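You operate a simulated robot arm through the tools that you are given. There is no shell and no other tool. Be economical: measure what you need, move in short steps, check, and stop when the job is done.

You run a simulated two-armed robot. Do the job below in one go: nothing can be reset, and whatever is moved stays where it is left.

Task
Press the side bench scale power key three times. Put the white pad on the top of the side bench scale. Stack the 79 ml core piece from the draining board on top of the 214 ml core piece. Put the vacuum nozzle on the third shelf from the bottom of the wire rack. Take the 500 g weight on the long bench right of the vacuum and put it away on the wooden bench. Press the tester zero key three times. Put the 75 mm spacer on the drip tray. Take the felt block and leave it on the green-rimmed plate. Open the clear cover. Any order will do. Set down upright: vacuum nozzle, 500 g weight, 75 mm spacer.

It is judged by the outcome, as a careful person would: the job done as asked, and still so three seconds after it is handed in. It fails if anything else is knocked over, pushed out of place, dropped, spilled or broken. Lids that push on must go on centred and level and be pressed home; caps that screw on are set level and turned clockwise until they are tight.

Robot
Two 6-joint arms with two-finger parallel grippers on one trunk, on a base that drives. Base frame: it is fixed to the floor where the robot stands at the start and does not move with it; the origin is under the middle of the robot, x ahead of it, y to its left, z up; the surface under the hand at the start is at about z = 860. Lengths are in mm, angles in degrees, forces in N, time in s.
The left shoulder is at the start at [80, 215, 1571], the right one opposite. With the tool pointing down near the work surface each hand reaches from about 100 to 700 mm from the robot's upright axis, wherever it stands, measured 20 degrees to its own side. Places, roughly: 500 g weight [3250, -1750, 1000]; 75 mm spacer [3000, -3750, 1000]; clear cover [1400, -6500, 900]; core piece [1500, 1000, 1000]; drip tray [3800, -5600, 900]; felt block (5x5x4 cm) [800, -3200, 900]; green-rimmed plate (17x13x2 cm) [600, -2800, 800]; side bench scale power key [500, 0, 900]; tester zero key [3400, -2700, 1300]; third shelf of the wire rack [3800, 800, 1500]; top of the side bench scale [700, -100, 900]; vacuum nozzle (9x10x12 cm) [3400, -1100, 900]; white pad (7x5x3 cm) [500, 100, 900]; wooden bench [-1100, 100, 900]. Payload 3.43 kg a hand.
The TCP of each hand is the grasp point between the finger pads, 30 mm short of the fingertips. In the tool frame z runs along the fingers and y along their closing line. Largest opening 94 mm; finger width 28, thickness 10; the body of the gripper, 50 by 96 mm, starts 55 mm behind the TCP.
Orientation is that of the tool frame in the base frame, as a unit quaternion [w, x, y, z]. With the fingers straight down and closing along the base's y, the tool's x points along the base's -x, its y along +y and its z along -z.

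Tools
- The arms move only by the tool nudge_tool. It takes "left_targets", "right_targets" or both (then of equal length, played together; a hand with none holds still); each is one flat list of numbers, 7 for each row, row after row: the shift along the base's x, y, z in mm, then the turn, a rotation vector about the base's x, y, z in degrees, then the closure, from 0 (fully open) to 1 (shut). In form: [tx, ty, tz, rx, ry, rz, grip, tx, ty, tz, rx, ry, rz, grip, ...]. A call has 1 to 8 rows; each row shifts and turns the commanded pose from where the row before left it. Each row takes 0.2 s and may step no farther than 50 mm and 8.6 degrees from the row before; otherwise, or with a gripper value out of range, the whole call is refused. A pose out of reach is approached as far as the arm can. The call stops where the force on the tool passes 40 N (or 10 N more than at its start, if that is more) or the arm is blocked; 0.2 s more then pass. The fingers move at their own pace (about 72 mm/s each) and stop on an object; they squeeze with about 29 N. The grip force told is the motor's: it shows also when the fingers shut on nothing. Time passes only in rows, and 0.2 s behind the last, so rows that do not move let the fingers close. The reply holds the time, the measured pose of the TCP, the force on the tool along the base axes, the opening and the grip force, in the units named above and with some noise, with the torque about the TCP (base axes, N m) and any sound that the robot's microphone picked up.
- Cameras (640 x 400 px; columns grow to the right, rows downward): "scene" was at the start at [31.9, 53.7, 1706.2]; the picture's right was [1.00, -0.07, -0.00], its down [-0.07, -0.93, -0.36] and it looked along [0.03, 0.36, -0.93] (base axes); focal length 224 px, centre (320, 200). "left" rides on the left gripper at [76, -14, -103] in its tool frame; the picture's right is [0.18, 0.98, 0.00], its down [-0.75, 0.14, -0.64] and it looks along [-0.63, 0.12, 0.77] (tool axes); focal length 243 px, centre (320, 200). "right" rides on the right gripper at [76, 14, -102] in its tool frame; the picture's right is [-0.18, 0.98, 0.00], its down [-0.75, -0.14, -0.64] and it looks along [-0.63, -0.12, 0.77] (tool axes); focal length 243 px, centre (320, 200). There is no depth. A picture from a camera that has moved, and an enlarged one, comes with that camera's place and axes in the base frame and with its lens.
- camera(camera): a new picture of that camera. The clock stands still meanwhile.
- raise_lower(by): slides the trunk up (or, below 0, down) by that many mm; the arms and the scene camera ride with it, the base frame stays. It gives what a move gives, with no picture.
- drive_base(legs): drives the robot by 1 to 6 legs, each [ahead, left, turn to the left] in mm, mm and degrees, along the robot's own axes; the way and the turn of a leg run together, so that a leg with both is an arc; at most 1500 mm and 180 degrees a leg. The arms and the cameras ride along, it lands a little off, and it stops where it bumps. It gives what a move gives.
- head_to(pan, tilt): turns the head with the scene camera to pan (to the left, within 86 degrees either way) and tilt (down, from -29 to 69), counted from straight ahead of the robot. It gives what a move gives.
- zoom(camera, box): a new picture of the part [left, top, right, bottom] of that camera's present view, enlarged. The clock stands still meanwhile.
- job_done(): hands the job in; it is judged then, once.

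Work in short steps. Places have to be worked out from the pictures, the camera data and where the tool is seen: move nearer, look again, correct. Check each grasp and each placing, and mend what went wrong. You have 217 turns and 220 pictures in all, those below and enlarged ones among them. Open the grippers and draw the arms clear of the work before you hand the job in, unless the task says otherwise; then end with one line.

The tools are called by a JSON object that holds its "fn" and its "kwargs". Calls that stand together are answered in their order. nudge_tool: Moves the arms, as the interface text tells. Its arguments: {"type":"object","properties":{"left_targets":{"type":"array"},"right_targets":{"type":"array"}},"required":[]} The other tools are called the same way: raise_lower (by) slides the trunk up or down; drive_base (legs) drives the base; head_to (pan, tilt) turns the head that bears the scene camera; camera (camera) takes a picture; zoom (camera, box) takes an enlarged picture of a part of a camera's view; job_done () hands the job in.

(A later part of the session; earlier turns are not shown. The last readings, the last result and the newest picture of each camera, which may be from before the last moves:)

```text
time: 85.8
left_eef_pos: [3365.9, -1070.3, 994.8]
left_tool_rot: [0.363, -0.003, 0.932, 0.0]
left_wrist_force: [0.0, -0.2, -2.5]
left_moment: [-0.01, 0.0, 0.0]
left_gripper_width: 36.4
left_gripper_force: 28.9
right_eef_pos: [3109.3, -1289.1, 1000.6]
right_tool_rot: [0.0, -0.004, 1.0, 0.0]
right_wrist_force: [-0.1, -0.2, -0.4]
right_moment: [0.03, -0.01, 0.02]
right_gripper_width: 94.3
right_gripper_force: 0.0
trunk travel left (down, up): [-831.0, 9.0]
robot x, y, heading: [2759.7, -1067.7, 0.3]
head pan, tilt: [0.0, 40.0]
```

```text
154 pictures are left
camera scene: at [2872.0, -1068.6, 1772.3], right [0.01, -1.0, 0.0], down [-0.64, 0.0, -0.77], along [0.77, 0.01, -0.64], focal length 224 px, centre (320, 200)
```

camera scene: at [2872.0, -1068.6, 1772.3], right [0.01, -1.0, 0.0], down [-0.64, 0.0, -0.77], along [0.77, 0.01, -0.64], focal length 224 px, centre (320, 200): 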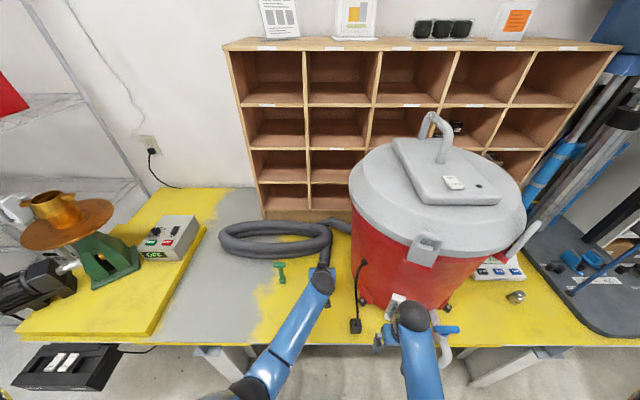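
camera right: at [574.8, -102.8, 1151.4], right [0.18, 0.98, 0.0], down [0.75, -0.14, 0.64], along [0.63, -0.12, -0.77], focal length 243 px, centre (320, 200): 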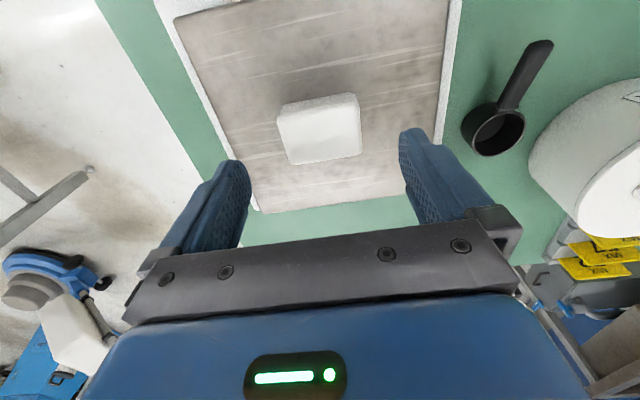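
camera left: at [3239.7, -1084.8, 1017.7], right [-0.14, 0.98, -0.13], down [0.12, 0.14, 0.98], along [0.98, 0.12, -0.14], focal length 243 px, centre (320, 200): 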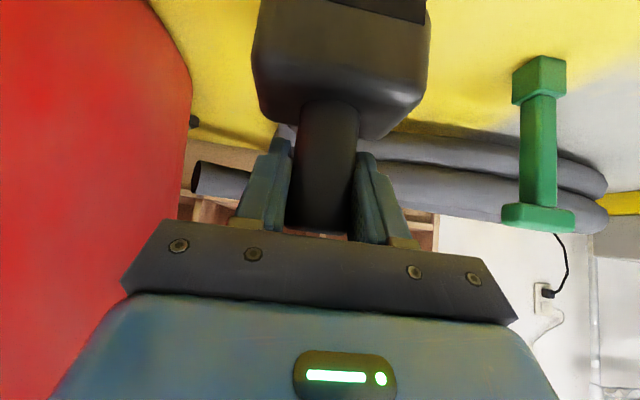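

Nozzle is held (36 mm) and lifted clear. I back off and drive over to the rack.

{"fn": "drive_base", "kwargs": {"legs": [[-500, 0, 0], [0, 1450, 0]]}}

{"fn": "head_to", "kwargs": {"pan": 10, "tilt": 15}}

{"fn": "camera", "kwargs": {"camera": "scene"}}

```text
time: 95.6
left_eef_pos: [2859.5, 379.9, 994.9]
left_tool_rot: [0.363, -0.003, 0.932, 0.001]
left_wrist_force: [0.8, 0.7, -2.5]
left_moment: [-0.03, -0.02, 0.01]
left_gripper_width: 36.0
left_gripper_force: 28.9
right_eef_pos: [2603.6, 161.7, 1000.9]
right_tool_rot: [0.0, -0.002, 1.0, 0.0]
right_wrist_force: [-0.2, 1.0, 0.0]
right_moment: [0.03, 0.01, -0.02]
right_gripper_width: 94.1
right_gripper_force: 0.0
trunk travel left (down, up): [-831.0, 9.0]
robot x, y, heading: [2253.1, 383.5, 0.5]
head pan, tilt: [0.0, 40.0]
```

```text
time: 96.5
left_eef_pos: [2859.9, 379.9, 995.1]
left_tool_rot: [0.364, -0.002, 0.932, -0.001]
left_wrist_force: [-0.6, -0.4, -2.4]
left_moment: [-0.03, 0.0, 0.0]
left_gripper_width: 36.2
left_gripper_force: 29.3
right_eef_pos: [2604.0, 161.9, 1001.9]
right_tool_rot: [0.0, -0.003, 1.0, 0.0]
right_wrist_force: [1.1, 0.3, 0.1]
right_moment: [-0.01, 0.0, 0.02]
right_gripper_width: 94.5
right_gripper_force: 0.0
trunk travel left (down, up): [-831.0, 9.0]
robot x, y, heading: [2252.5, 381.5, 0.2]
head pan, tilt: [10.0, 15.0]
```

```text
153 pictures are left
camera scene: at [2372.9, 399.3, 1811.8], right [0.18, -0.98, 0.0], down [-0.26, -0.05, -0.97], along [0.95, 0.17, -0.26], focal length 224 px, centre (320, 200)
```

scene: 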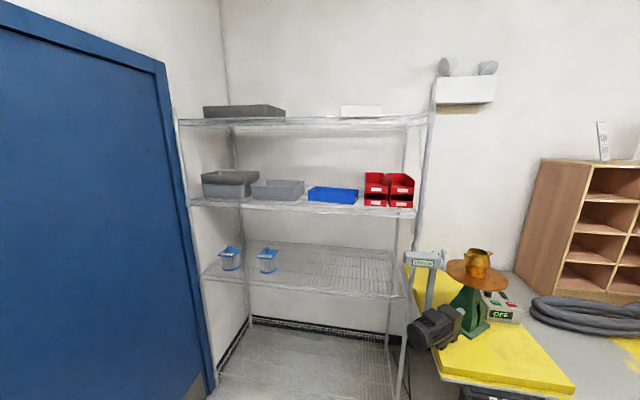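

{"fn": "zoom", "kwargs": {"camera": "scene", "box": [170, 90, 450, 265]}}

```text
2.29 times, centred on (310, 178) of scene
camera zoom: at [2372.9, 399.3, 1811.8], right [0.18, -0.98, 0.0], down [-0.26, -0.05, -0.97], along [0.95, 0.17, -0.26], focal length 512 px, centre (343, 251)
```

zoom: 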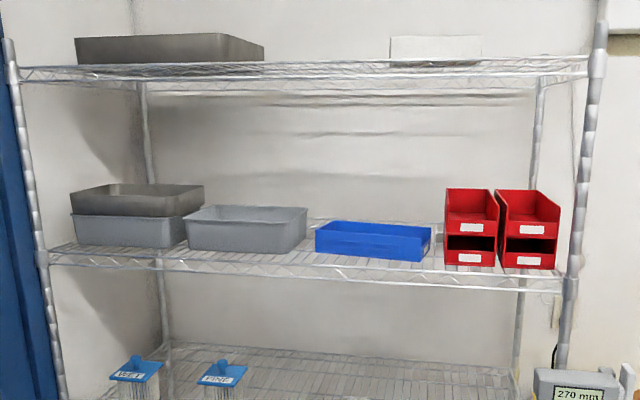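

The strip in front of the blue tray on the third shelf (x ≈ 3550–3670, y ≈ 540, z ≈ 1440) is free. I raise the nozzle here, away from the rack, to shelf height.

{"fn": "nudge_tool", "kwargs": {"left_targets": [40, 10, 20, 0, 0, 0, 1, 40, 10, 20, 0, 0, 0, 1, 40, 10, 20, 0, 0, 0, 1, 25, 15, 38, 0, 0, 0, 1, 25, 15, 38, 0, 0, 0, 1, 25, 15, 38, 0, 0, 0, 1, 25, 15, 38, 0, 0, 0, 1, 25, 15, 38, 0, 0, 0, 1]}}

{"fn": "nudge_tool", "kwargs": {"left_targets": [2, 8, 47, 0, 0, 0, 1, 2, 8, 47, 0, 0, 0, 1, 2, 8, 47, 0, 0, 0, 1, 2, 8, 47, 0, 0, 0, 1, 2, 8, 47, 0, 0, 0, 1, 2, 8, 47, 0, 0, 0, 1, 0, 0, 20, 0, 0, 0, 1]}}

{"fn": "camera", "kwargs": {"camera": "scene"}}

{"fn": "camera", "kwargs": {"camera": "left"}}

```text
time: 98.2
left_eef_pos: [3104.1, 487.3, 1243.4]
left_tool_rot: [0.363, -0.003, 0.932, -0.001]
left_wrist_force: [-0.4, 0.3, -2.3]
left_moment: [0.0, -0.02, 0.04]
left_gripper_width: 36.2
left_gripper_force: 29.4
right_eef_pos: [2603.2, 162.8, 1001.2]
right_tool_rot: [0.001, -0.002, 1.0, 0.0]
right_wrist_force: [-0.2, -1.0, -0.8]
right_moment: [-0.01, -0.01, 0.02]
right_gripper_width: 93.9
right_gripper_force: 0.1
trunk travel left (down, up): [-831.0, 9.0]
robot x, y, heading: [2251.1, 381.8, 0.1]
head pan, tilt: [10.0, 15.0]
```

```text
time: 99.8
left_eef_pos: [3115.5, 532.3, 1548.9]
left_tool_rot: [0.363, -0.002, 0.932, -0.001]
left_wrist_force: [0.3, 0.8, -2.1]
left_moment: [0.01, 0.01, -0.02]
left_gripper_width: 36.1
left_gripper_force: 29.1
right_eef_pos: [2602.4, 162.3, 1001.4]
right_tool_rot: [-0.001, -0.002, 1.0, 0.0]
right_wrist_force: [-0.4, 0.2, 0.0]
right_moment: [-0.01, 0.0, 0.01]
right_gripper_width: 94.1
right_gripper_force: 0.0
trunk travel left (down, up): [-831.0, 9.0]
robot x, y, heading: [2255.2, 386.5, 0.3]
head pan, tilt: [10.0, 15.0]
```

```text
151 pictures are left
camera scene: at [2372.0, 398.9, 1811.8], right [0.18, -0.98, 0.0], down [-0.25, -0.05, -0.97], along [0.95, 0.17, -0.26], focal length 224 px, centre (320, 200)
```

scene: 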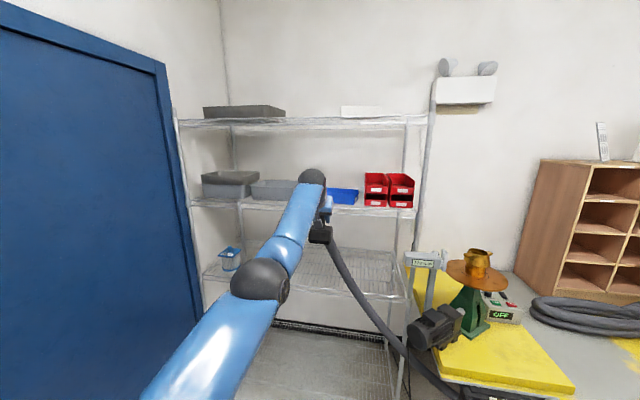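

```text
150 pictures are left
camera left: at [2989.2, 518.4, 1570.9], right [-0.14, 0.98, -0.13], down [0.12, 0.15, 0.98], along [0.98, 0.12, -0.14], focal length 243 px, centre (320, 200)
```

left: 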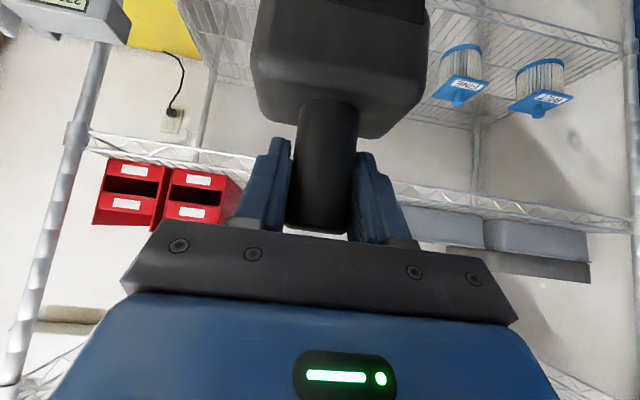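

The hose is attached to the nozzle and trails behind. I check that it hasn't disturbed anything on the bench.

{"fn": "head_to", "kwargs": {"pan": -40, "tilt": 35}}

{"fn": "camera", "kwargs": {"camera": "scene"}}

{"fn": "zoom", "kwargs": {"camera": "scene", "box": [80, 60, 400, 260]}}

```text
time: 101.0
left_eef_pos: [3117.2, 533.2, 1547.5]
left_tool_rot: [0.363, -0.003, 0.932, -0.001]
left_wrist_force: [0.5, 0.3, -2.5]
left_moment: [-0.01, 0.05, -0.01]
left_gripper_width: 36.1
left_gripper_force: 28.6
right_eef_pos: [2603.4, 162.7, 1001.9]
right_tool_rot: [0.0, -0.002, 1.0, 0.0]
right_wrist_force: [0.1, 0.5, -0.1]
right_moment: [0.01, 0.0, 0.01]
right_gripper_width: 93.9
right_gripper_force: 0.0
trunk travel left (down, up): [-831.0, 9.0]
robot x, y, heading: [2251.8, 384.6, 0.3]
head pan, tilt: [-40.0, 35.0]
```

```text
149 pictures are left
camera scene: at [2349.1, 326.2, 1779.9], right [-0.64, -0.77, 0.0], down [-0.44, 0.37, -0.82], along [0.63, -0.52, -0.57], focal length 224 px, centre (320, 200)
```

scene: 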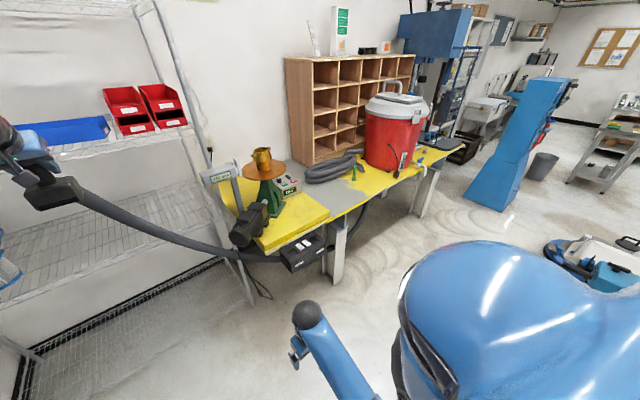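

```text
2.00 times, centred on (240, 160) of scene
camera zoom: at [2349.1, 326.2, 1779.9], right [-0.64, -0.77, 0.0], down [-0.44, 0.37, -0.82], along [0.63, -0.52, -0.57], focal length 448 px, centre (480, 280)
```

zoom: 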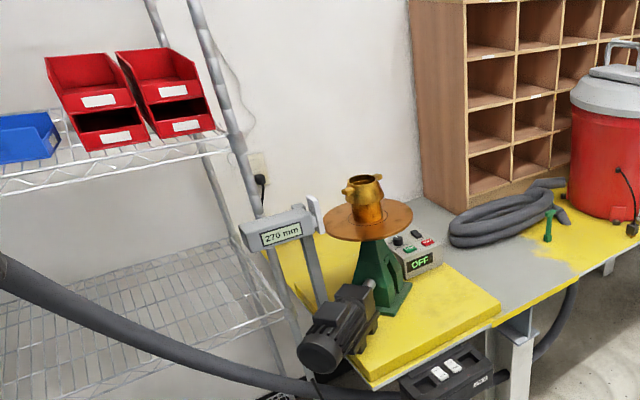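

Nothing disturbed; the hose runs free in front of the bench. I drive forward toward the shelf with the nozzle bottom at about z 1475.

{"fn": "drive_base", "kwargs": {"legs": [[410, 0, 0]]}}

{"fn": "head_to", "kwargs": {"pan": 10, "tilt": 25}}

{"fn": "camera", "kwargs": {"camera": "scene"}}

{"fn": "camera", "kwargs": {"camera": "left"}}

```text
time: 103.6
left_eef_pos: [3521.2, 537.8, 1549.4]
left_tool_rot: [0.365, -0.004, 0.931, -0.001]
left_wrist_force: [-0.2, -0.4, -2.0]
left_moment: [-0.01, -0.18, 0.01]
left_gripper_width: 36.1
left_gripper_force: 28.7
right_eef_pos: [3011.0, 165.8, 1003.2]
right_tool_rot: [0.001, -0.004, 1.0, 0.0]
right_wrist_force: [-1.3, 0.6, 0.3]
right_moment: [0.01, -0.01, 0.01]
right_gripper_width: 94.0
right_gripper_force: 0.0
trunk travel left (down, up): [-831.0, 9.0]
robot x, y, heading: [2662.4, 381.5, 0.6]
head pan, tilt: [-40.0, 35.0]
```

```text
time: 104.7
left_eef_pos: [3525.3, 538.1, 1548.5]
left_tool_rot: [0.363, -0.004, 0.932, 0.0]
left_wrist_force: [0.0, 1.1, -3.4]
left_moment: [0.01, -0.2, -0.01]
left_gripper_width: 36.5
left_gripper_force: 29.3
right_eef_pos: [3013.5, 165.6, 1001.5]
right_tool_rot: [0.0, -0.005, 1.0, 0.0]
right_wrist_force: [0.4, 0.3, -0.4]
right_moment: [-0.03, 0.0, 0.01]
right_gripper_width: 93.9
right_gripper_force: 0.1
trunk travel left (down, up): [-831.0, 9.0]
robot x, y, heading: [2661.1, 388.2, 0.4]
head pan, tilt: [10.0, 25.0]
```

```text
147 pictures are left
camera scene: at [2780.9, 401.8, 1795.5], right [0.18, -0.98, 0.0], down [-0.42, -0.08, -0.91], along [0.89, 0.16, -0.42], focal length 224 px, centre (320, 200)
```

scene: 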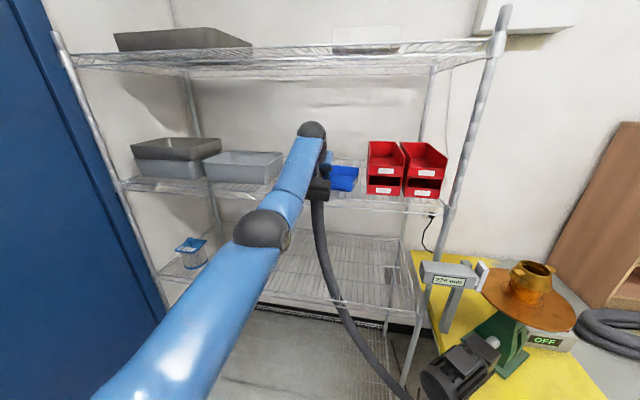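

```text
146 pictures are left
camera left: at [3399.1, 523.5, 1569.7], right [-0.14, 0.98, -0.13], down [0.12, 0.15, 0.98], along [0.98, 0.12, -0.14], focal length 243 px, centre (320, 200)
```

left: 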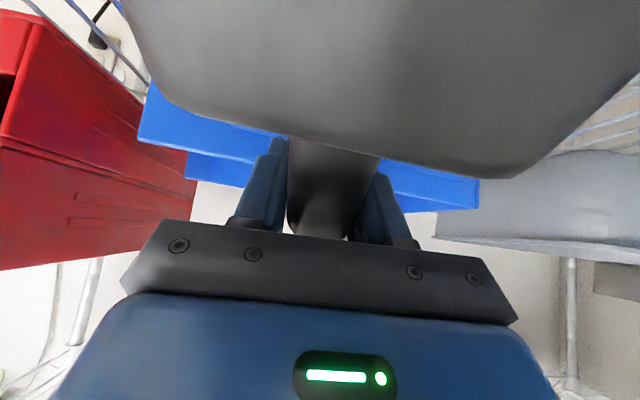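

The nozzle has swung in the grip — its base probably touched the shelf's front edge. I look closely.

{"fn": "zoom", "kwargs": {"camera": "scene", "box": [270, 110, 410, 230]}}

{"fn": "camera", "kwargs": {"camera": "right"}}

```text
3.33 times, centred on (340, 170) of scene
camera zoom: at [2780.9, 401.8, 1795.5], right [0.18, -0.98, 0.0], down [-0.42, -0.08, -0.91], along [0.89, 0.16, -0.42], focal length 746 px, centre (253, 300)
```

zoom: 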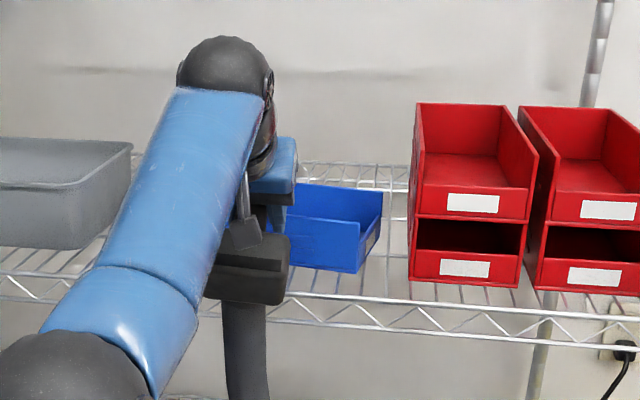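

```text
144 pictures are left
camera right: at [2937.1, 179.2, 1103.6], right [0.18, 0.98, 0.0], down [0.76, -0.13, 0.64], along [0.63, -0.11, -0.77], focal length 243 px, centre (320, 200)
```

right: 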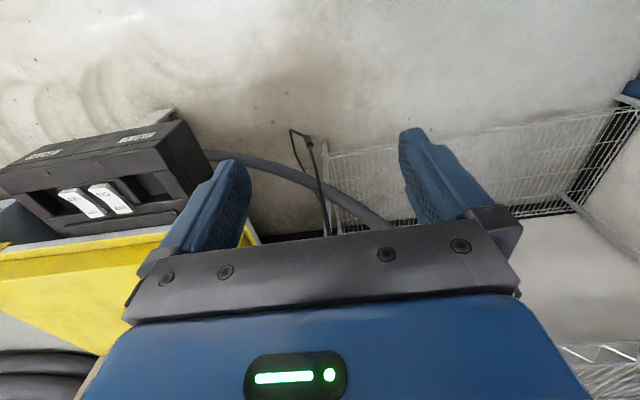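

I back off 130 mm and look at how the nozzle sits in the grip.

{"fn": "drive_base", "kwargs": {"legs": [[-130, 0, 0]]}}

{"fn": "camera", "kwargs": {"camera": "left"}}

{"fn": "zoom", "kwargs": {"camera": "scene", "box": [250, 110, 410, 230]}}

```text
time: 106.0
left_eef_pos: [3403.9, 537.9, 1540.3]
left_tool_rot: [0.36, -0.005, 0.933, 0.001]
left_wrist_force: [1.0, 0.2, -2.8]
left_moment: [0.01, -0.2, -0.03]
left_gripper_width: 36.5
left_gripper_force: 29.0
right_eef_pos: [2889.8, 164.7, 1000.0]
right_tool_rot: [-0.003, -0.004, 1.0, 0.001]
right_wrist_force: [0.0, -0.6, -0.2]
right_moment: [-0.01, 0.0, 0.03]
right_gripper_width: 94.0
right_gripper_force: 0.0
trunk travel left (down, up): [-831.0, 9.0]
robot x, y, heading: [2530.3, 385.3, 0.6]
head pan, tilt: [10.0, 25.0]
```

```text
143 pictures are left
camera left: at [3278.3, 523.1, 1564.6], right [-0.14, 0.98, -0.13], down [0.13, 0.15, 0.98], along [0.98, 0.13, -0.14], focal length 243 px, centre (320, 200)
```

left: 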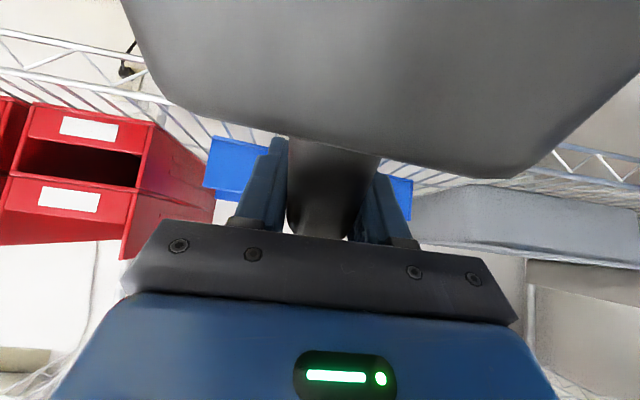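

```text
3.33 times, centred on (330, 170) of scene
camera zoom: at [2661.4, 401.1, 1794.6], right [0.18, -0.98, 0.0], down [-0.42, -0.08, -0.9], along [0.89, 0.16, -0.43], focal length 746 px, centre (287, 300)
```

zoom: 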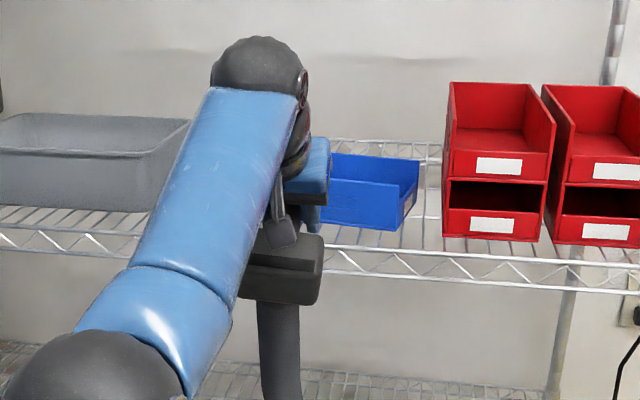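

The nozzle is tilted about 50° in the grip (base toward the robot). I pitch the hand further up toward horizontal to bring the nozzle level again.

{"fn": "nudge_tool", "kwargs": {"left_targets": [0, 0, 2, 0, -8.5, 0, 1, 0, 0, 2, 0, -8.5, 0, 1, 0, 0, 2, 0, -8.5, 0, 1, 0, 0, 2, 0, -8.5, 0, 1, 0, 0, 2, 0, -8.5, 0, 1]}}

{"fn": "camera", "kwargs": {"camera": "left"}}

{"fn": "zoom", "kwargs": {"camera": "scene", "box": [250, 110, 410, 230]}}

```text
time: 107.2
left_eef_pos: [3395.3, 536.8, 1557.3]
left_tool_rot: [0.677, -0.004, 0.736, -0.002]
left_wrist_force: [-0.4, -0.1, -2.7]
left_moment: [0.03, -0.1, 0.02]
left_gripper_width: 36.4
left_gripper_force: 28.8
right_eef_pos: [2883.9, 165.6, 1002.7]
right_tool_rot: [0.0, -0.005, 1.0, -0.001]
right_wrist_force: [0.3, -0.1, 0.6]
right_moment: [-0.01, -0.04, 0.0]
right_gripper_width: 94.0
right_gripper_force: 0.0
trunk travel left (down, up): [-831.0, 9.0]
robot x, y, heading: [2530.8, 388.4, 0.6]
head pan, tilt: [10.0, 25.0]
```

```text
141 pictures are left
camera left: at [3286.3, 523.1, 1488.0], right [-0.02, 0.98, -0.19], down [-0.58, 0.15, 0.8], along [0.82, 0.13, 0.56], focal length 243 px, centre (320, 200)
```

left: 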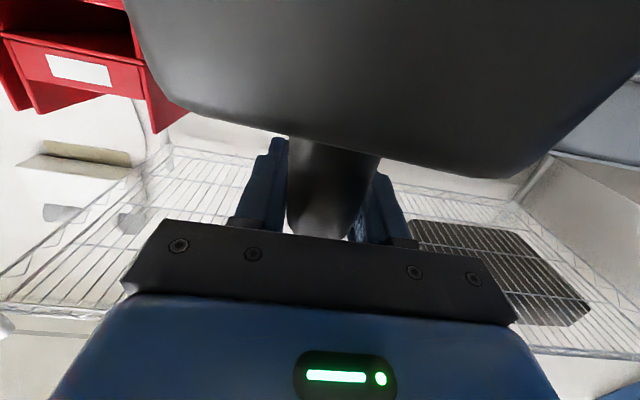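

```text
3.33 times, centred on (330, 170) of scene
camera zoom: at [2651.6, 401.2, 1795.6], right [0.18, -0.98, 0.0], down [-0.42, -0.08, -0.91], along [0.89, 0.16, -0.42], focal length 746 px, centre (287, 300)
```

zoom: 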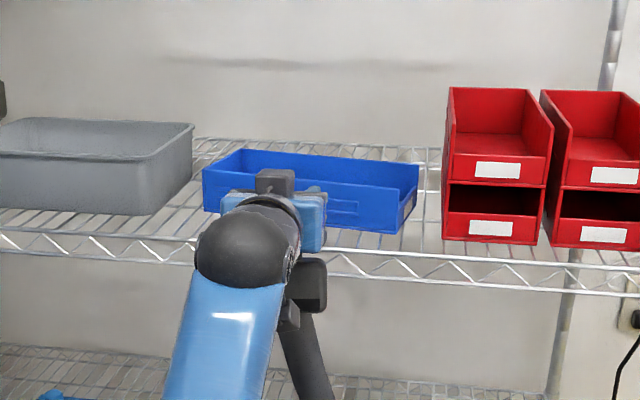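

The nozzle bottom must sit ~95 mm below the TCP (bench ≈ 858), so it clipped the rail (shelf ≈ z 1461, front x ≈ 3511). A deeper free spot is near y ≈ 690, between the grey and blue trays. I raise the hand, shift the base left 150 and check from the side.

{"fn": "nudge_tool", "kwargs": {"left_targets": [0, 0, 30, 0, 0, 0, 1, 0, 0, 30, 0, 0, 0, 1]}}

{"fn": "drive_base", "kwargs": {"legs": [[0, 155, -0.5]]}}

{"fn": "head_to", "kwargs": {"pan": 14, "tilt": 22}}

{"fn": "zoom", "kwargs": {"camera": "scene", "box": [220, 90, 420, 240]}}

```text
time: 107.8
left_eef_pos: [3394.0, 536.8, 1616.7]
left_tool_rot: [0.677, -0.005, 0.736, -0.001]
left_wrist_force: [-0.3, 0.1, -2.5]
left_moment: [0.01, -0.06, 0.05]
left_gripper_width: 36.3
left_gripper_force: 29.5
right_eef_pos: [2883.3, 164.2, 1002.0]
right_tool_rot: [0.002, -0.005, 1.0, -0.001]
right_wrist_force: [-0.7, 0.1, 0.5]
right_moment: [0.01, 0.0, 0.02]
right_gripper_width: 94.0
right_gripper_force: 0.1
trunk travel left (down, up): [-831.0, 9.0]
robot x, y, heading: [2529.9, 386.2, 0.6]
head pan, tilt: [10.0, 25.0]
```

```text
time: 109.2
left_eef_pos: [3396.3, 676.0, 1617.3]
left_tool_rot: [0.676, 0.001, 0.737, -0.004]
left_wrist_force: [0.4, -0.8, -2.3]
left_moment: [0.0, -0.09, 0.06]
left_gripper_width: 36.3
left_gripper_force: 28.8
right_eef_pos: [2880.0, 310.5, 1000.7]
right_tool_rot: [0.0, 0.0, 1.0, 0.001]
right_wrist_force: [0.8, -0.1, 0.2]
right_moment: [-0.01, 0.03, -0.02]
right_gripper_width: 94.0
right_gripper_force: 0.2
trunk travel left (down, up): [-831.0, 9.0]
robot x, y, heading: [2530.7, 539.7, -0.1]
head pan, tilt: [10.0, 25.0]
```

```text
time: 109.9
left_eef_pos: [3396.0, 676.5, 1615.8]
left_tool_rot: [0.676, 0.001, 0.737, -0.005]
left_wrist_force: [0.5, -0.1, -2.0]
left_moment: [0.05, -0.09, 0.02]
left_gripper_width: 36.4
left_gripper_force: 29.2
right_eef_pos: [2880.3, 312.8, 1001.7]
right_tool_rot: [0.0, 0.001, 1.0, 0.001]
right_wrist_force: [-0.2, -0.9, -0.2]
right_moment: [-0.01, 0.03, 0.0]
right_gripper_width: 93.7
right_gripper_force: 0.1
trunk travel left (down, up): [-831.0, 9.0]
robot x, y, heading: [2531.0, 541.2, 0.1]
head pan, tilt: [14.0, 22.0]
```

```text
2.67 times, centred on (320, 165) of scene
camera zoom: at [2649.6, 554.7, 1800.5], right [0.24, -0.97, 0.0], down [-0.36, -0.09, -0.93], along [0.9, 0.22, -0.37], focal length 597 px, centre (320, 293)
```

zoom: 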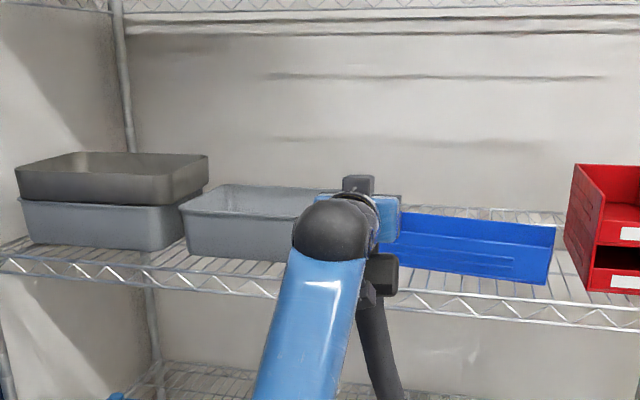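

Clear strip confirmed (rail front ≈ 3505, trays' fronts ≈ 3595–3610). I drive forward with the nozzle bottom ~60 mm above the shelf.

{"fn": "drive_base", "kwargs": {"legs": [[150, 20, 0]]}}

{"fn": "camera", "kwargs": {"camera": "left"}}

{"fn": "zoom", "kwargs": {"camera": "scene", "box": [220, 90, 420, 240]}}

```text
time: 111.2
left_eef_pos: [3540.7, 698.1, 1619.2]
left_tool_rot: [0.678, 0.001, 0.735, -0.006]
left_wrist_force: [-0.3, 1.0, -2.5]
left_moment: [0.03, -0.07, 0.01]
left_gripper_width: 36.3
left_gripper_force: 29.3
right_eef_pos: [3025.1, 333.2, 1003.9]
right_tool_rot: [0.002, 0.001, 1.0, 0.0]
right_wrist_force: [-0.2, -1.3, -0.1]
right_moment: [0.03, 0.0, 0.0]
right_gripper_width: 93.9
right_gripper_force: 0.0
trunk travel left (down, up): [-831.0, 9.0]
robot x, y, heading: [2679.8, 556.1, -0.3]
head pan, tilt: [14.0, 22.0]
```

```text
138 pictures are left
camera left: at [3431.2, 684.5, 1551.4], right [-0.01, 0.98, -0.19], down [-0.58, 0.15, 0.8], along [0.82, 0.12, 0.57], focal length 243 px, centre (320, 200)
```

left: 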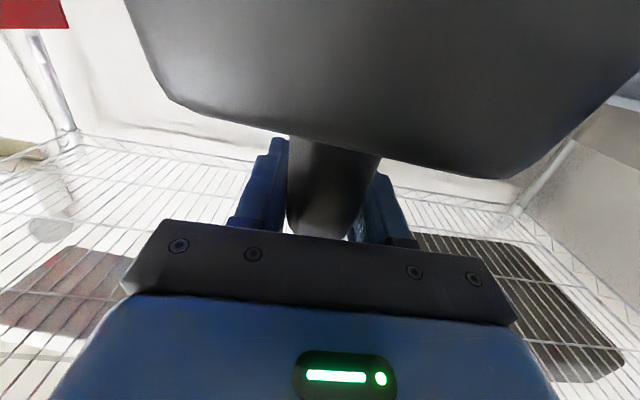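

```text
2.67 times, centred on (320, 165) of scene
camera zoom: at [2792.8, 576.7, 1801.0], right [0.24, -0.97, 0.0], down [-0.36, -0.09, -0.93], along [0.9, 0.22, -0.37], focal length 597 px, centre (320, 293)
```

zoom: 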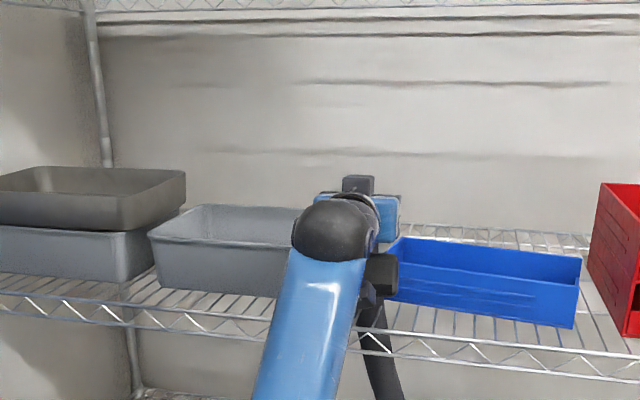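

I shift to y ≈ 728 (in front of the gap between the grey and blue trays) and lower toward the shelf in small steps.

{"fn": "nudge_tool", "kwargs": {"left_targets": [0, 28, 0, 0, 0, 0, 1, 0, 0, -25, 0, 0, 0, 1, 0, 0, -12, 0, 0, 0, 1, 0, 0, -4, 0, 0, 0, 1, 0, 0, -3, 0, 0, 0, 1, 0, 0, -3, 0, 0, 0, 1]}}

{"fn": "camera", "kwargs": {"camera": "left"}}

{"fn": "zoom", "kwargs": {"camera": "scene", "box": [220, 90, 420, 240]}}

```text
time: 112.7
left_eef_pos: [3539.1, 725.9, 1577.9]
left_tool_rot: [0.681, 0.0, 0.732, -0.006]
left_wrist_force: [-3.0, -1.5, 26.6]
left_moment: [-0.33, 0.58, 0.09]
left_gripper_width: 36.7
left_gripper_force: 28.9
right_eef_pos: [3025.1, 331.1, 1003.8]
right_tool_rot: [0.003, 0.002, 1.0, -0.001]
right_wrist_force: [-1.0, -0.4, 0.3]
right_moment: [-0.03, -0.02, -0.01]
right_gripper_width: 93.9
right_gripper_force: 0.1
trunk travel left (down, up): [-831.0, 9.0]
robot x, y, heading: [2679.1, 554.4, -0.2]
head pan, tilt: [14.0, 22.0]
```

```text
136 pictures are left
camera left: at [3429.5, 712.1, 1508.7], right [0.0, 0.98, -0.19], down [-0.58, 0.15, 0.8], along [0.81, 0.12, 0.57], focal length 243 px, centre (320, 200)
```

left: 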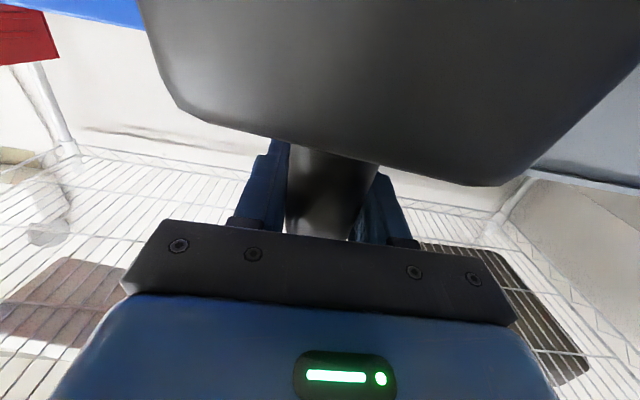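

```text
2.67 times, centred on (320, 165) of scene
camera zoom: at [2790.4, 576.1, 1801.3], right [0.24, -0.97, 0.0], down [-0.36, -0.09, -0.93], along [0.9, 0.22, -0.37], focal length 597 px, centre (320, 293)
```

zoom: 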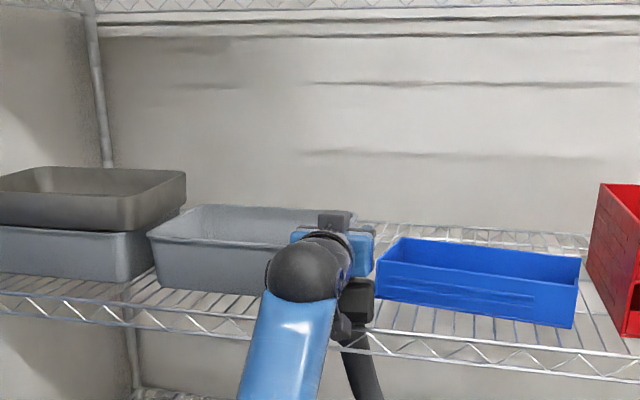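

Contact is at the robot-side edge of the base (moment says ~22 mm toward me), so the nozzle still leans. I lift slightly, pitch the hand a further 17°, and lower again.

{"fn": "nudge_tool", "kwargs": {"left_targets": [0, 0, 10, 0, 0, 0, 1, 0, 0, 2, 0, -8.5, 0, 1, 0, 0, 2, 0, -8.5, 0, 1, 0, 0, 0, 0, 0, 0, 1]}}

{"fn": "nudge_tool", "kwargs": {"left_targets": [0, 0, -8, 0, 0, 0, 1, 0, 0, -4, 0, 0, 0, 1, 0, 0, -4, 0, 0, 0, 1, 0, 0, -4, 0, 0, 0, 1, 0, 0, -3, 0, 0, 0, 1]}}

{"fn": "camera", "kwargs": {"camera": "left"}}

{"fn": "zoom", "kwargs": {"camera": "scene", "box": [270, 120, 400, 240]}}

```text
time: 113.7
left_eef_pos: [3548.2, 726.3, 1581.2]
left_tool_rot: [0.777, 0.002, 0.629, -0.007]
left_wrist_force: [-0.5, 0.0, -3.0]
left_moment: [-0.02, 0.03, 0.03]
left_gripper_width: 36.7
left_gripper_force: 29.5
right_eef_pos: [3029.9, 334.1, 1001.8]
right_tool_rot: [0.0, 0.001, 1.0, 0.0]
right_wrist_force: [0.5, -0.7, 0.0]
right_moment: [-0.02, -0.01, -0.03]
right_gripper_width: 94.0
right_gripper_force: 0.1
trunk travel left (down, up): [-831.0, 9.0]
robot x, y, heading: [2679.6, 558.1, -0.4]
head pan, tilt: [14.0, 22.0]
```

```text
time: 114.8
left_eef_pos: [3541.6, 724.4, 1565.8]
left_tool_rot: [0.781, 0.002, 0.625, -0.006]
left_wrist_force: [5.3, -0.4, 25.3]
left_moment: [0.14, 0.38, -0.01]
left_gripper_width: 36.8
left_gripper_force: 28.8
right_eef_pos: [3026.7, 332.0, 1002.7]
right_tool_rot: [0.002, 0.002, 1.0, 0.0]
right_wrist_force: [0.1, -0.3, 0.4]
right_moment: [0.01, 0.0, 0.03]
right_gripper_width: 93.9
right_gripper_force: 0.0
trunk travel left (down, up): [-831.0, 9.0]
robot x, y, heading: [2679.2, 558.2, -0.2]
head pan, tilt: [14.0, 22.0]
```

```text
134 pictures are left
camera left: at [3456.9, 711.9, 1468.7], right [0.05, 0.98, -0.18], down [-0.79, 0.15, 0.59], along [0.61, 0.11, 0.78], focal length 243 px, centre (320, 200)
```

left: 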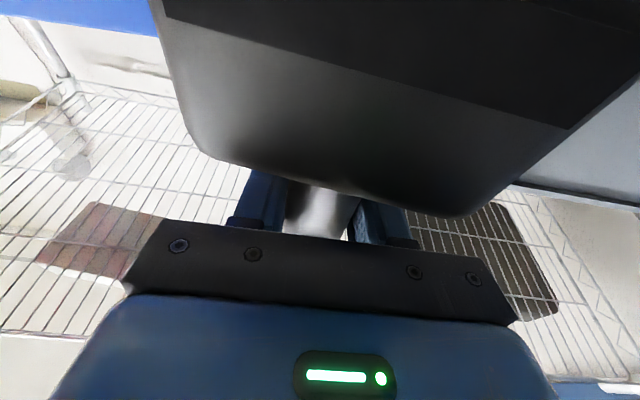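

```text
3.33 times, centred on (335, 180) of scene
camera zoom: at [2794.1, 576.1, 1800.9], right [0.24, -0.97, 0.0], down [-0.36, -0.09, -0.93], along [0.9, 0.22, -0.37], focal length 746 px, centre (270, 267)
```

zoom: 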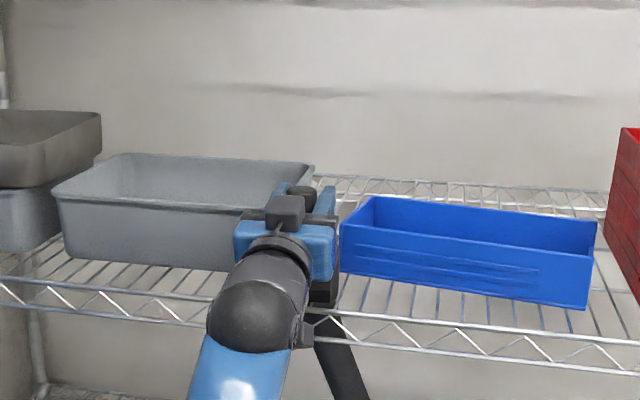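

Pressing is rotating the nozzle toward level in the grip. I continue pressing down in small steps, watching force and moment.

{"fn": "nudge_tool", "kwargs": {"left_targets": [0, 0, -3, 0, 0, 0, 1, 0, 0, -3, 0, 0, 0, 1]}}

{"fn": "camera", "kwargs": {"camera": "left"}}

```text
time: 115.5
left_eef_pos: [3542.0, 724.2, 1560.6]
left_tool_rot: [0.781, 0.001, 0.624, -0.005]
left_wrist_force: [4.0, -0.7, 25.6]
left_moment: [0.13, 0.27, -0.04]
left_gripper_width: 36.6
left_gripper_force: 28.6
right_eef_pos: [3025.8, 332.9, 1002.8]
right_tool_rot: [0.002, 0.001, 1.0, 0.0]
right_wrist_force: [0.1, -0.1, -0.2]
right_moment: [0.01, -0.01, 0.01]
right_gripper_width: 94.0
right_gripper_force: 0.1
trunk travel left (down, up): [-831.0, 9.0]
robot x, y, heading: [2680.3, 558.1, -0.1]
head pan, tilt: [14.0, 22.0]
```

```text
132 pictures are left
camera left: at [3456.3, 712.2, 1463.0], right [0.05, 0.98, -0.18], down [-0.79, 0.15, 0.59], along [0.61, 0.12, 0.78], focal length 243 px, centre (320, 200)
```

left: 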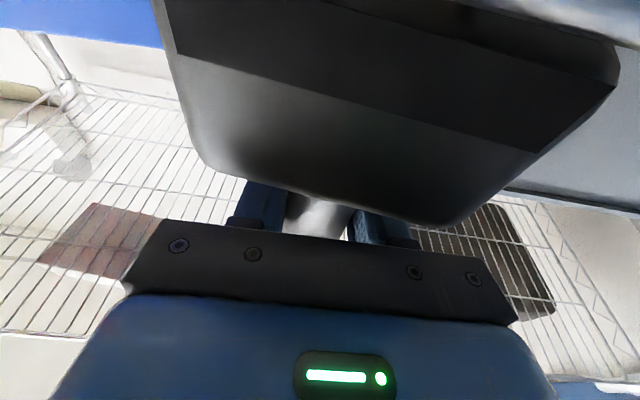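

The base seems nearly level but I can't see its underside. I ease the load and bring the right hand up as a side camera.

{"fn": "nudge_tool", "kwargs": {"left_targets": [0, 0, 4, 0, 0, 0, 1, 0, 0, 0, 0, 0, 0, 1, 0, 0, 0, 0, 0, 0, 1, 0, 0, 0, 0, 0, 0, 1, 0, 0, 0, 0, 0, 0, 1, 0, 0, 0, 0, 0, 0, 1, 0, 0, 0, 0, 0, 0, 1, 0, 0, 0, 0, 0, 0, 1], "right_targets": [45, -5, 10, 0, -8.5, 0, 0, 45, -5, 10, 0, -8.5, 0, 0, 45, -5, 10, 0, -8.5, 0, 0, 45, -5, 10, 0, -8.5, 0, 0, 45, -5, 10, 0, -8.5, 0, 0, 15, 0, 45, 0, 0, 0, 0, 15, 0, 45, 0, 0, 0, 0, 15, 0, 45, 0, 0, 0, 0]}}

{"fn": "nudge_tool", "kwargs": {"right_targets": [5, 0, 48, 0, 0, 8.5, 0, 5, 0, 48, 0, 0, 8.5, 0, 5, 0, 48, 0, 0, 8.5, 0, 5, 0, 48, 0, 0, 8.5, 0, 5, 0, 48, 0, 0, 8.5, 0, 5, 0, 48, 0, 0, 8.5, 0]}}

{"fn": "camera", "kwargs": {"camera": "right"}}

```text
time: 117.2
left_eef_pos: [3543.3, 726.5, 1561.7]
left_tool_rot: [0.779, 0.002, 0.627, -0.006]
left_wrist_force: [-1.3, -0.1, 10.1]
left_moment: [0.23, -0.02, 0.04]
left_gripper_width: 36.4
left_gripper_force: 29.4
right_eef_pos: [3297.6, 309.0, 1188.5]
right_tool_rot: [0.363, 0.002, 0.932, 0.001]
right_wrist_force: [-0.6, 0.5, -0.4]
right_moment: [0.02, -0.03, -0.05]
right_gripper_width: 93.9
right_gripper_force: 0.1
trunk travel left (down, up): [-831.0, 9.0]
robot x, y, heading: [2679.4, 555.6, -0.3]
head pan, tilt: [14.0, 22.0]
```

```text
time: 118.7
left_eef_pos: [3543.4, 725.4, 1560.6]
left_tool_rot: [0.779, 0.001, 0.627, -0.005]
left_wrist_force: [0.5, -0.3, 10.8]
left_moment: [0.22, -0.2, 0.01]
left_gripper_width: 36.5
left_gripper_force: 28.7
right_eef_pos: [3383.0, 309.6, 1445.5]
right_tool_rot: [0.328, -0.402, 0.841, 0.156]
right_wrist_force: [-0.3, 0.7, 0.1]
right_moment: [0.01, 0.02, 0.04]
right_gripper_width: 94.2
right_gripper_force: 0.0
right hand out of reach, approached as far as the arm can: row 4, 5, 6
trunk travel left (down, up): [-831.0, 9.0]
robot x, y, heading: [2677.5, 555.7, -0.4]
head pan, tilt: [14.0, 22.0]
```

```text
131 pictures are left
camera right: at [3293.2, 221.0, 1468.6], right [-0.68, 0.72, 0.12], down [0.18, 0.0, 0.98], along [0.71, 0.69, -0.14], focal length 243 px, centre (320, 200)
```

right: 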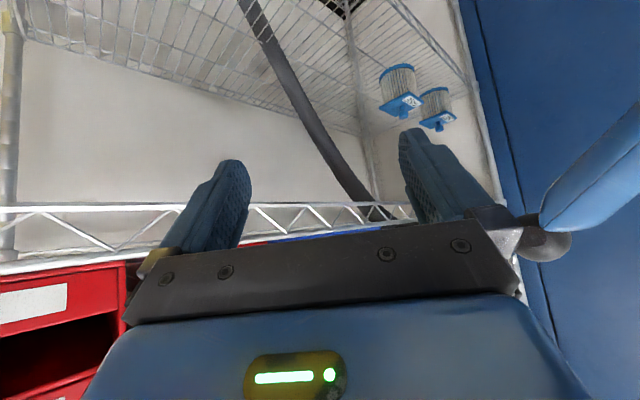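

The target is hidden behind my own gripper. I pitch the right hand further up by ~25°.

{"fn": "nudge_tool", "kwargs": {"right_targets": [0, 0, 0, 6.5, -5.5, 0, 0, 0, 0, 0, 6.5, -5.5, 0, 0, 0, 0, 0, 6.5, -5.5, 0, 0]}}

{"fn": "camera", "kwargs": {"camera": "right"}}

```text
time: 119.5
left_eef_pos: [3543.6, 725.1, 1561.2]
left_tool_rot: [0.779, 0.001, 0.627, -0.006]
left_wrist_force: [0.6, -0.7, 10.2]
left_moment: [0.13, -0.22, 0.08]
left_gripper_width: 36.4
left_gripper_force: 29.6
right_eef_pos: [3383.2, 310.4, 1445.6]
right_tool_rot: [0.508, -0.357, 0.746, 0.238]
right_wrist_force: [0.8, 0.7, -0.3]
right_moment: [0.03, 0.01, -0.01]
right_gripper_width: 93.8
right_gripper_force: 0.0
trunk travel left (down, up): [-831.0, 9.0]
robot x, y, heading: [2678.9, 555.8, -0.3]
head pan, tilt: [14.0, 22.0]
```

```text
130 pictures are left
camera right: at [3294.8, 223.2, 1411.9], right [-0.72, 0.68, 0.16], down [-0.1, -0.33, 0.94], along [0.69, 0.66, 0.3], focal length 243 px, centre (320, 200)
```

right: 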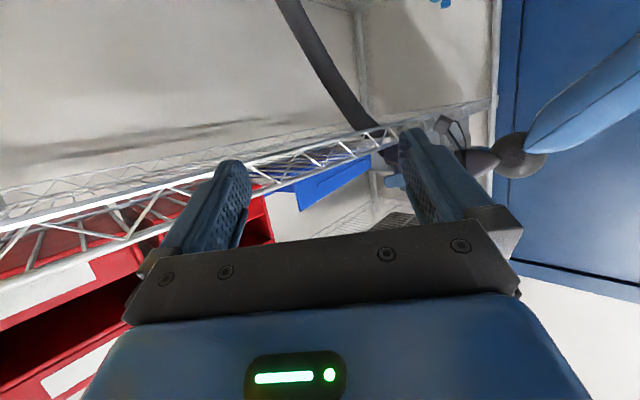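

Nearly there; my own finger hides it. I close the right gripper and zoom.

{"fn": "nudge_tool", "kwargs": {"right_targets": [0, 0, 0, 3, -2.5, 0, 1, 0, 0, 0, 0, 0, 0, 1, 0, 0, 0, 0, 0, 0, 1]}}

{"fn": "zoom", "kwargs": {"camera": "right", "box": [300, 60, 560, 230]}}

```text
time: 120.2
left_eef_pos: [3543.3, 725.8, 1559.6]
left_tool_rot: [0.779, 0.002, 0.627, -0.006]
left_wrist_force: [-1.3, -0.4, 11.6]
left_moment: [0.19, -0.2, -0.02]
left_gripper_width: 36.7
left_gripper_force: 29.0
right_eef_pos: [3383.1, 310.6, 1446.7]
right_tool_rot: [0.533, -0.349, 0.729, 0.25]
right_wrist_force: [-0.5, -0.4, -0.1]
right_moment: [0.02, 0.01, 0.02]
right_gripper_width: 0.0
right_gripper_force: 17.1
trunk travel left (down, up): [-831.0, 9.0]
robot x, y, heading: [2678.9, 559.7, -0.2]
head pan, tilt: [14.0, 22.0]
```

```text
2.35 times, centred on (430, 145) of right
camera zoom: at [3296.4, 225.2, 1403.6], right [-0.73, 0.67, 0.17], down [-0.14, -0.38, 0.92], along [0.67, 0.64, 0.37], focal length 571 px, centre (61, 329)
```

zoom: 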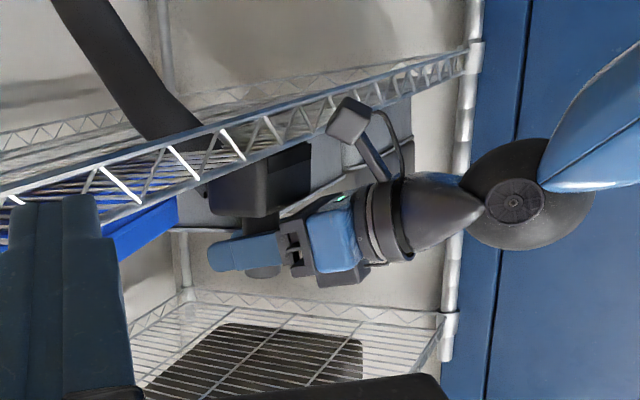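

The side view shows the nozzle base sitting flat on the shelf, upright; moments agree. I ease the load, open the left gripper gently and check.

{"fn": "nudge_tool", "kwargs": {"left_targets": [0, 0, 1.5, 0, 0, 0, 1, 0, 0, 0, 0, 0, 0, 0.7, 0, 0, 0, 0, 0, 0, 0.4, 0, 0, 0, 0, 0, 0, 0, 0, 0, 0, 0, 0, 0, 0]}}

{"fn": "zoom", "kwargs": {"camera": "right", "box": [300, 60, 560, 230]}}

```text
time: 121.5
left_eef_pos: [3545.8, 727.1, 1560.3]
left_tool_rot: [0.778, 0.002, 0.629, -0.006]
left_wrist_force: [-0.7, -0.4, -0.2]
left_moment: [-0.03, 0.03, -0.03]
left_gripper_width: 93.6
left_gripper_force: 0.0
right_eef_pos: [3385.7, 310.3, 1445.9]
right_tool_rot: [0.533, -0.349, 0.73, 0.249]
right_wrist_force: [0.8, -0.8, -0.3]
right_moment: [0.02, -0.01, 0.02]
right_gripper_width: 0.0
right_gripper_force: 29.1
trunk travel left (down, up): [-831.0, 9.0]
robot x, y, heading: [2682.6, 555.6, -0.2]
head pan, tilt: [14.0, 22.0]
```

```text
2.35 times, centred on (430, 145) of right
camera zoom: at [3298.4, 225.4, 1402.8], right [-0.73, 0.67, 0.17], down [-0.13, -0.38, 0.92], along [0.67, 0.64, 0.36], focal length 571 px, centre (61, 329)
```

zoom: 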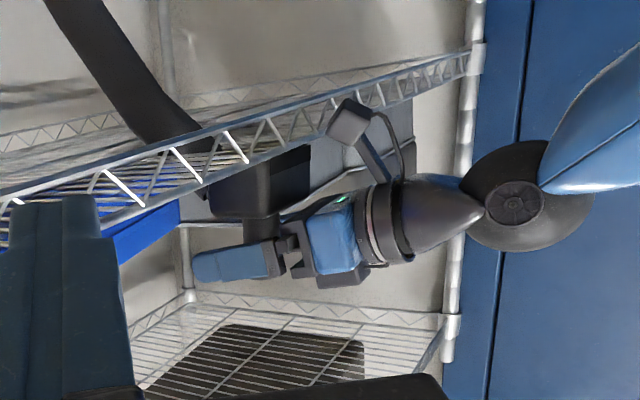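

It stands on its own. I withdraw straight back with the base and look at it.

{"fn": "drive_base", "kwargs": {"legs": [[-250, 0, 0]]}}

{"fn": "head_to", "kwargs": {"pan": 10, "tilt": 20}}

{"fn": "zoom", "kwargs": {"camera": "scene", "box": [220, 90, 420, 240]}}

```text
time: 123.3
left_eef_pos: [3304.2, 726.7, 1555.2]
left_tool_rot: [0.776, 0.002, 0.631, -0.006]
left_wrist_force: [0.8, 0.5, 0.5]
left_moment: [0.0, -0.03, 0.01]
left_gripper_width: 93.9
left_gripper_force: 0.0
right_eef_pos: [3145.0, 313.0, 1440.0]
right_tool_rot: [0.531, -0.348, 0.731, 0.25]
right_wrist_force: [1.0, -0.3, -1.1]
right_moment: [0.02, -0.02, 0.03]
right_gripper_width: 0.0
right_gripper_force: 28.8
trunk travel left (down, up): [-831.0, 9.0]
robot x, y, heading: [2428.3, 560.6, -0.0]
head pan, tilt: [14.0, 22.0]
```

```text
time: 123.9
left_eef_pos: [3300.8, 727.9, 1558.5]
left_tool_rot: [0.777, 0.001, 0.629, -0.006]
left_wrist_force: [0.2, 0.6, -0.3]
left_moment: [-0.01, -0.02, -0.03]
left_gripper_width: 94.1
left_gripper_force: 0.0
right_eef_pos: [3140.9, 312.2, 1442.6]
right_tool_rot: [0.531, -0.349, 0.731, 0.25]
right_wrist_force: [-0.1, 0.0, -0.8]
right_moment: [-0.01, 0.01, 0.03]
right_gripper_width: 0.0
right_gripper_force: 29.4
trunk travel left (down, up): [-831.0, 9.0]
robot x, y, heading: [2431.4, 558.1, -0.3]
head pan, tilt: [10.0, 20.0]
```

```text
2.67 times, centred on (320, 165) of scene
camera zoom: at [2555.8, 572.4, 1803.4], right [0.17, -0.99, 0.0], down [-0.34, -0.06, -0.94], along [0.92, 0.16, -0.34], focal length 597 px, centre (320, 293)
```

zoom: 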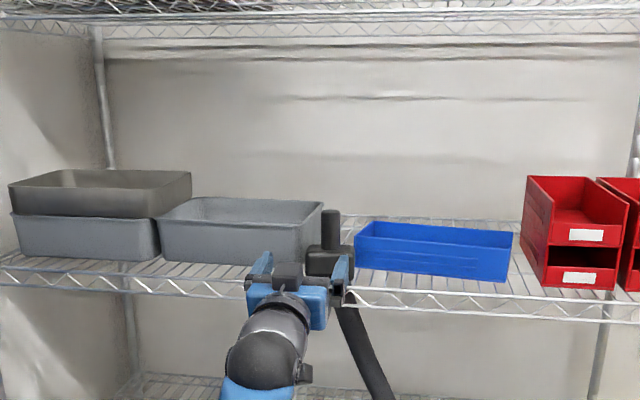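

The nozzle stands upright on the third shelf. Now I fold both hands back to the pointing-down pose, lowering them as I go.

{"fn": "nudge_tool", "kwargs": {"left_targets": [-24, 2, -36, 0, 8.5, 0, 0, -24, 2, -36, 0, 8.5, 0, 0, -24, 2, -36, 0, 8.5, 0, 0, -24, 2, -36, 0, 8.5, 0, 0, -24, 2, -36, 0, 8.5, 0, 0, -24, 2, -36, 0, 8.5, 0, 0, -24, 2, -36, 0, 8.5, 0, 0, -24, 2, -36, 0, 8.5, 0, 0], "right_targets": [-10, 0, -30, -6.5, 5.5, 0, 0, -10, 0, -30, -6.5, 5.5, 0, 0, -10, 0, -30, -6.5, 5.5, 0, 0, -10, 0, -30, -3, 2.5, 0, 0, -10, 0, -30, 0, 0, -8.5, 0, -10, 0, -30, 0, 0, -8.5, 0, -10, 0, -30, 0, 0, -8.5, 0, -10, 0, -30, 0, 0, -8.5, 0]}}

{"fn": "nudge_tool", "kwargs": {"left_targets": [-24, 2, -36, 0, 8.5, 0, 0, -24, 2, -36, 0, 8.5, 0, 0, -24, 2, -36, 0, 8.5, 0, 0, -24, 2, -36, 0, 8.5, 0, 0, -24, 2, -36, 0, 0, 0, 0, -24, 2, -36, 0, 0, 0, 0, -10, 2, -30, 0, 0, 0, 0], "right_targets": [-10, 0, -30, 0, 0, -8.5, 0, -10, 0, -30, 0, 0, -8.5, 0, -10, 0, -30, 0, 8.5, 0, 0, -10, 0, -30, 0, 8.5, 0, 0, -10, 0, -30, 0, 8.5, 0, 0, -10, 0, -30, 0, 8.5, 0, 0, -10, 0, -20, 0, 8.5, 0, 0]}}

{"fn": "drive_base", "kwargs": {"legs": [[-180, -1200, 0]]}}

```text
time: 125.7
left_eef_pos: [3104.9, 744.0, 1272.6]
left_tool_rot: [0.292, -0.002, 0.956, -0.006]
left_wrist_force: [0.4, -0.4, 0.6]
left_moment: [-0.04, 0.01, -0.02]
left_gripper_width: 94.2
left_gripper_force: 0.1
right_eef_pos: [3055.8, 311.9, 1204.5]
right_tool_rot: [0.359, -0.136, 0.922, 0.054]
right_wrist_force: [-0.4, 0.3, -0.2]
right_moment: [-0.01, 0.03, 0.01]
right_gripper_width: 94.3
right_gripper_force: 0.0
trunk travel left (down, up): [-831.0, 9.0]
robot x, y, heading: [2431.5, 560.2, -0.3]
head pan, tilt: [10.0, 20.0]
```

```text
time: 127.3
left_eef_pos: [2971.1, 756.2, 998.3]
left_tool_rot: [0.001, -0.003, 1.0, -0.004]
left_wrist_force: [0.1, 0.1, -0.5]
left_moment: [-0.03, 0.04, 0.02]
left_gripper_width: 93.9
left_gripper_force: 0.0
left hand out of reach, approached as far as the arm can: row 3, 4
right_eef_pos: [2989.2, 313.2, 1002.6]
right_tool_rot: [-0.001, 0.002, 1.0, 0.0]
right_wrist_force: [0.7, -0.5, -0.6]
right_moment: [-0.01, -0.03, 0.02]
right_gripper_width: 94.1
right_gripper_force: 0.1
trunk travel left (down, up): [-831.0, 9.0]
robot x, y, heading: [2431.7, 559.5, -0.5]
head pan, tilt: [10.0, 20.0]
```

```text
time: 133.5
left_eef_pos: [2791.0, -441.8, 997.7]
left_tool_rot: [0.001, -0.008, 1.0, -0.005]
left_wrist_force: [0.0, -0.7, 0.5]
left_moment: [0.01, 0.01, -0.01]
left_gripper_width: 94.1
left_gripper_force: 0.0
right_eef_pos: [2812.8, -885.0, 1003.9]
right_tool_rot: [0.0, -0.003, 1.0, -0.001]
right_wrist_force: [0.5, 0.5, -0.8]
right_moment: [-0.05, 0.05, -0.02]
right_gripper_width: 94.1
right_gripper_force: 0.1
trunk travel left (down, up): [-831.0, 9.0]
robot x, y, heading: [2252.5, -644.7, -0.0]
head pan, tilt: [10.0, 20.0]
```

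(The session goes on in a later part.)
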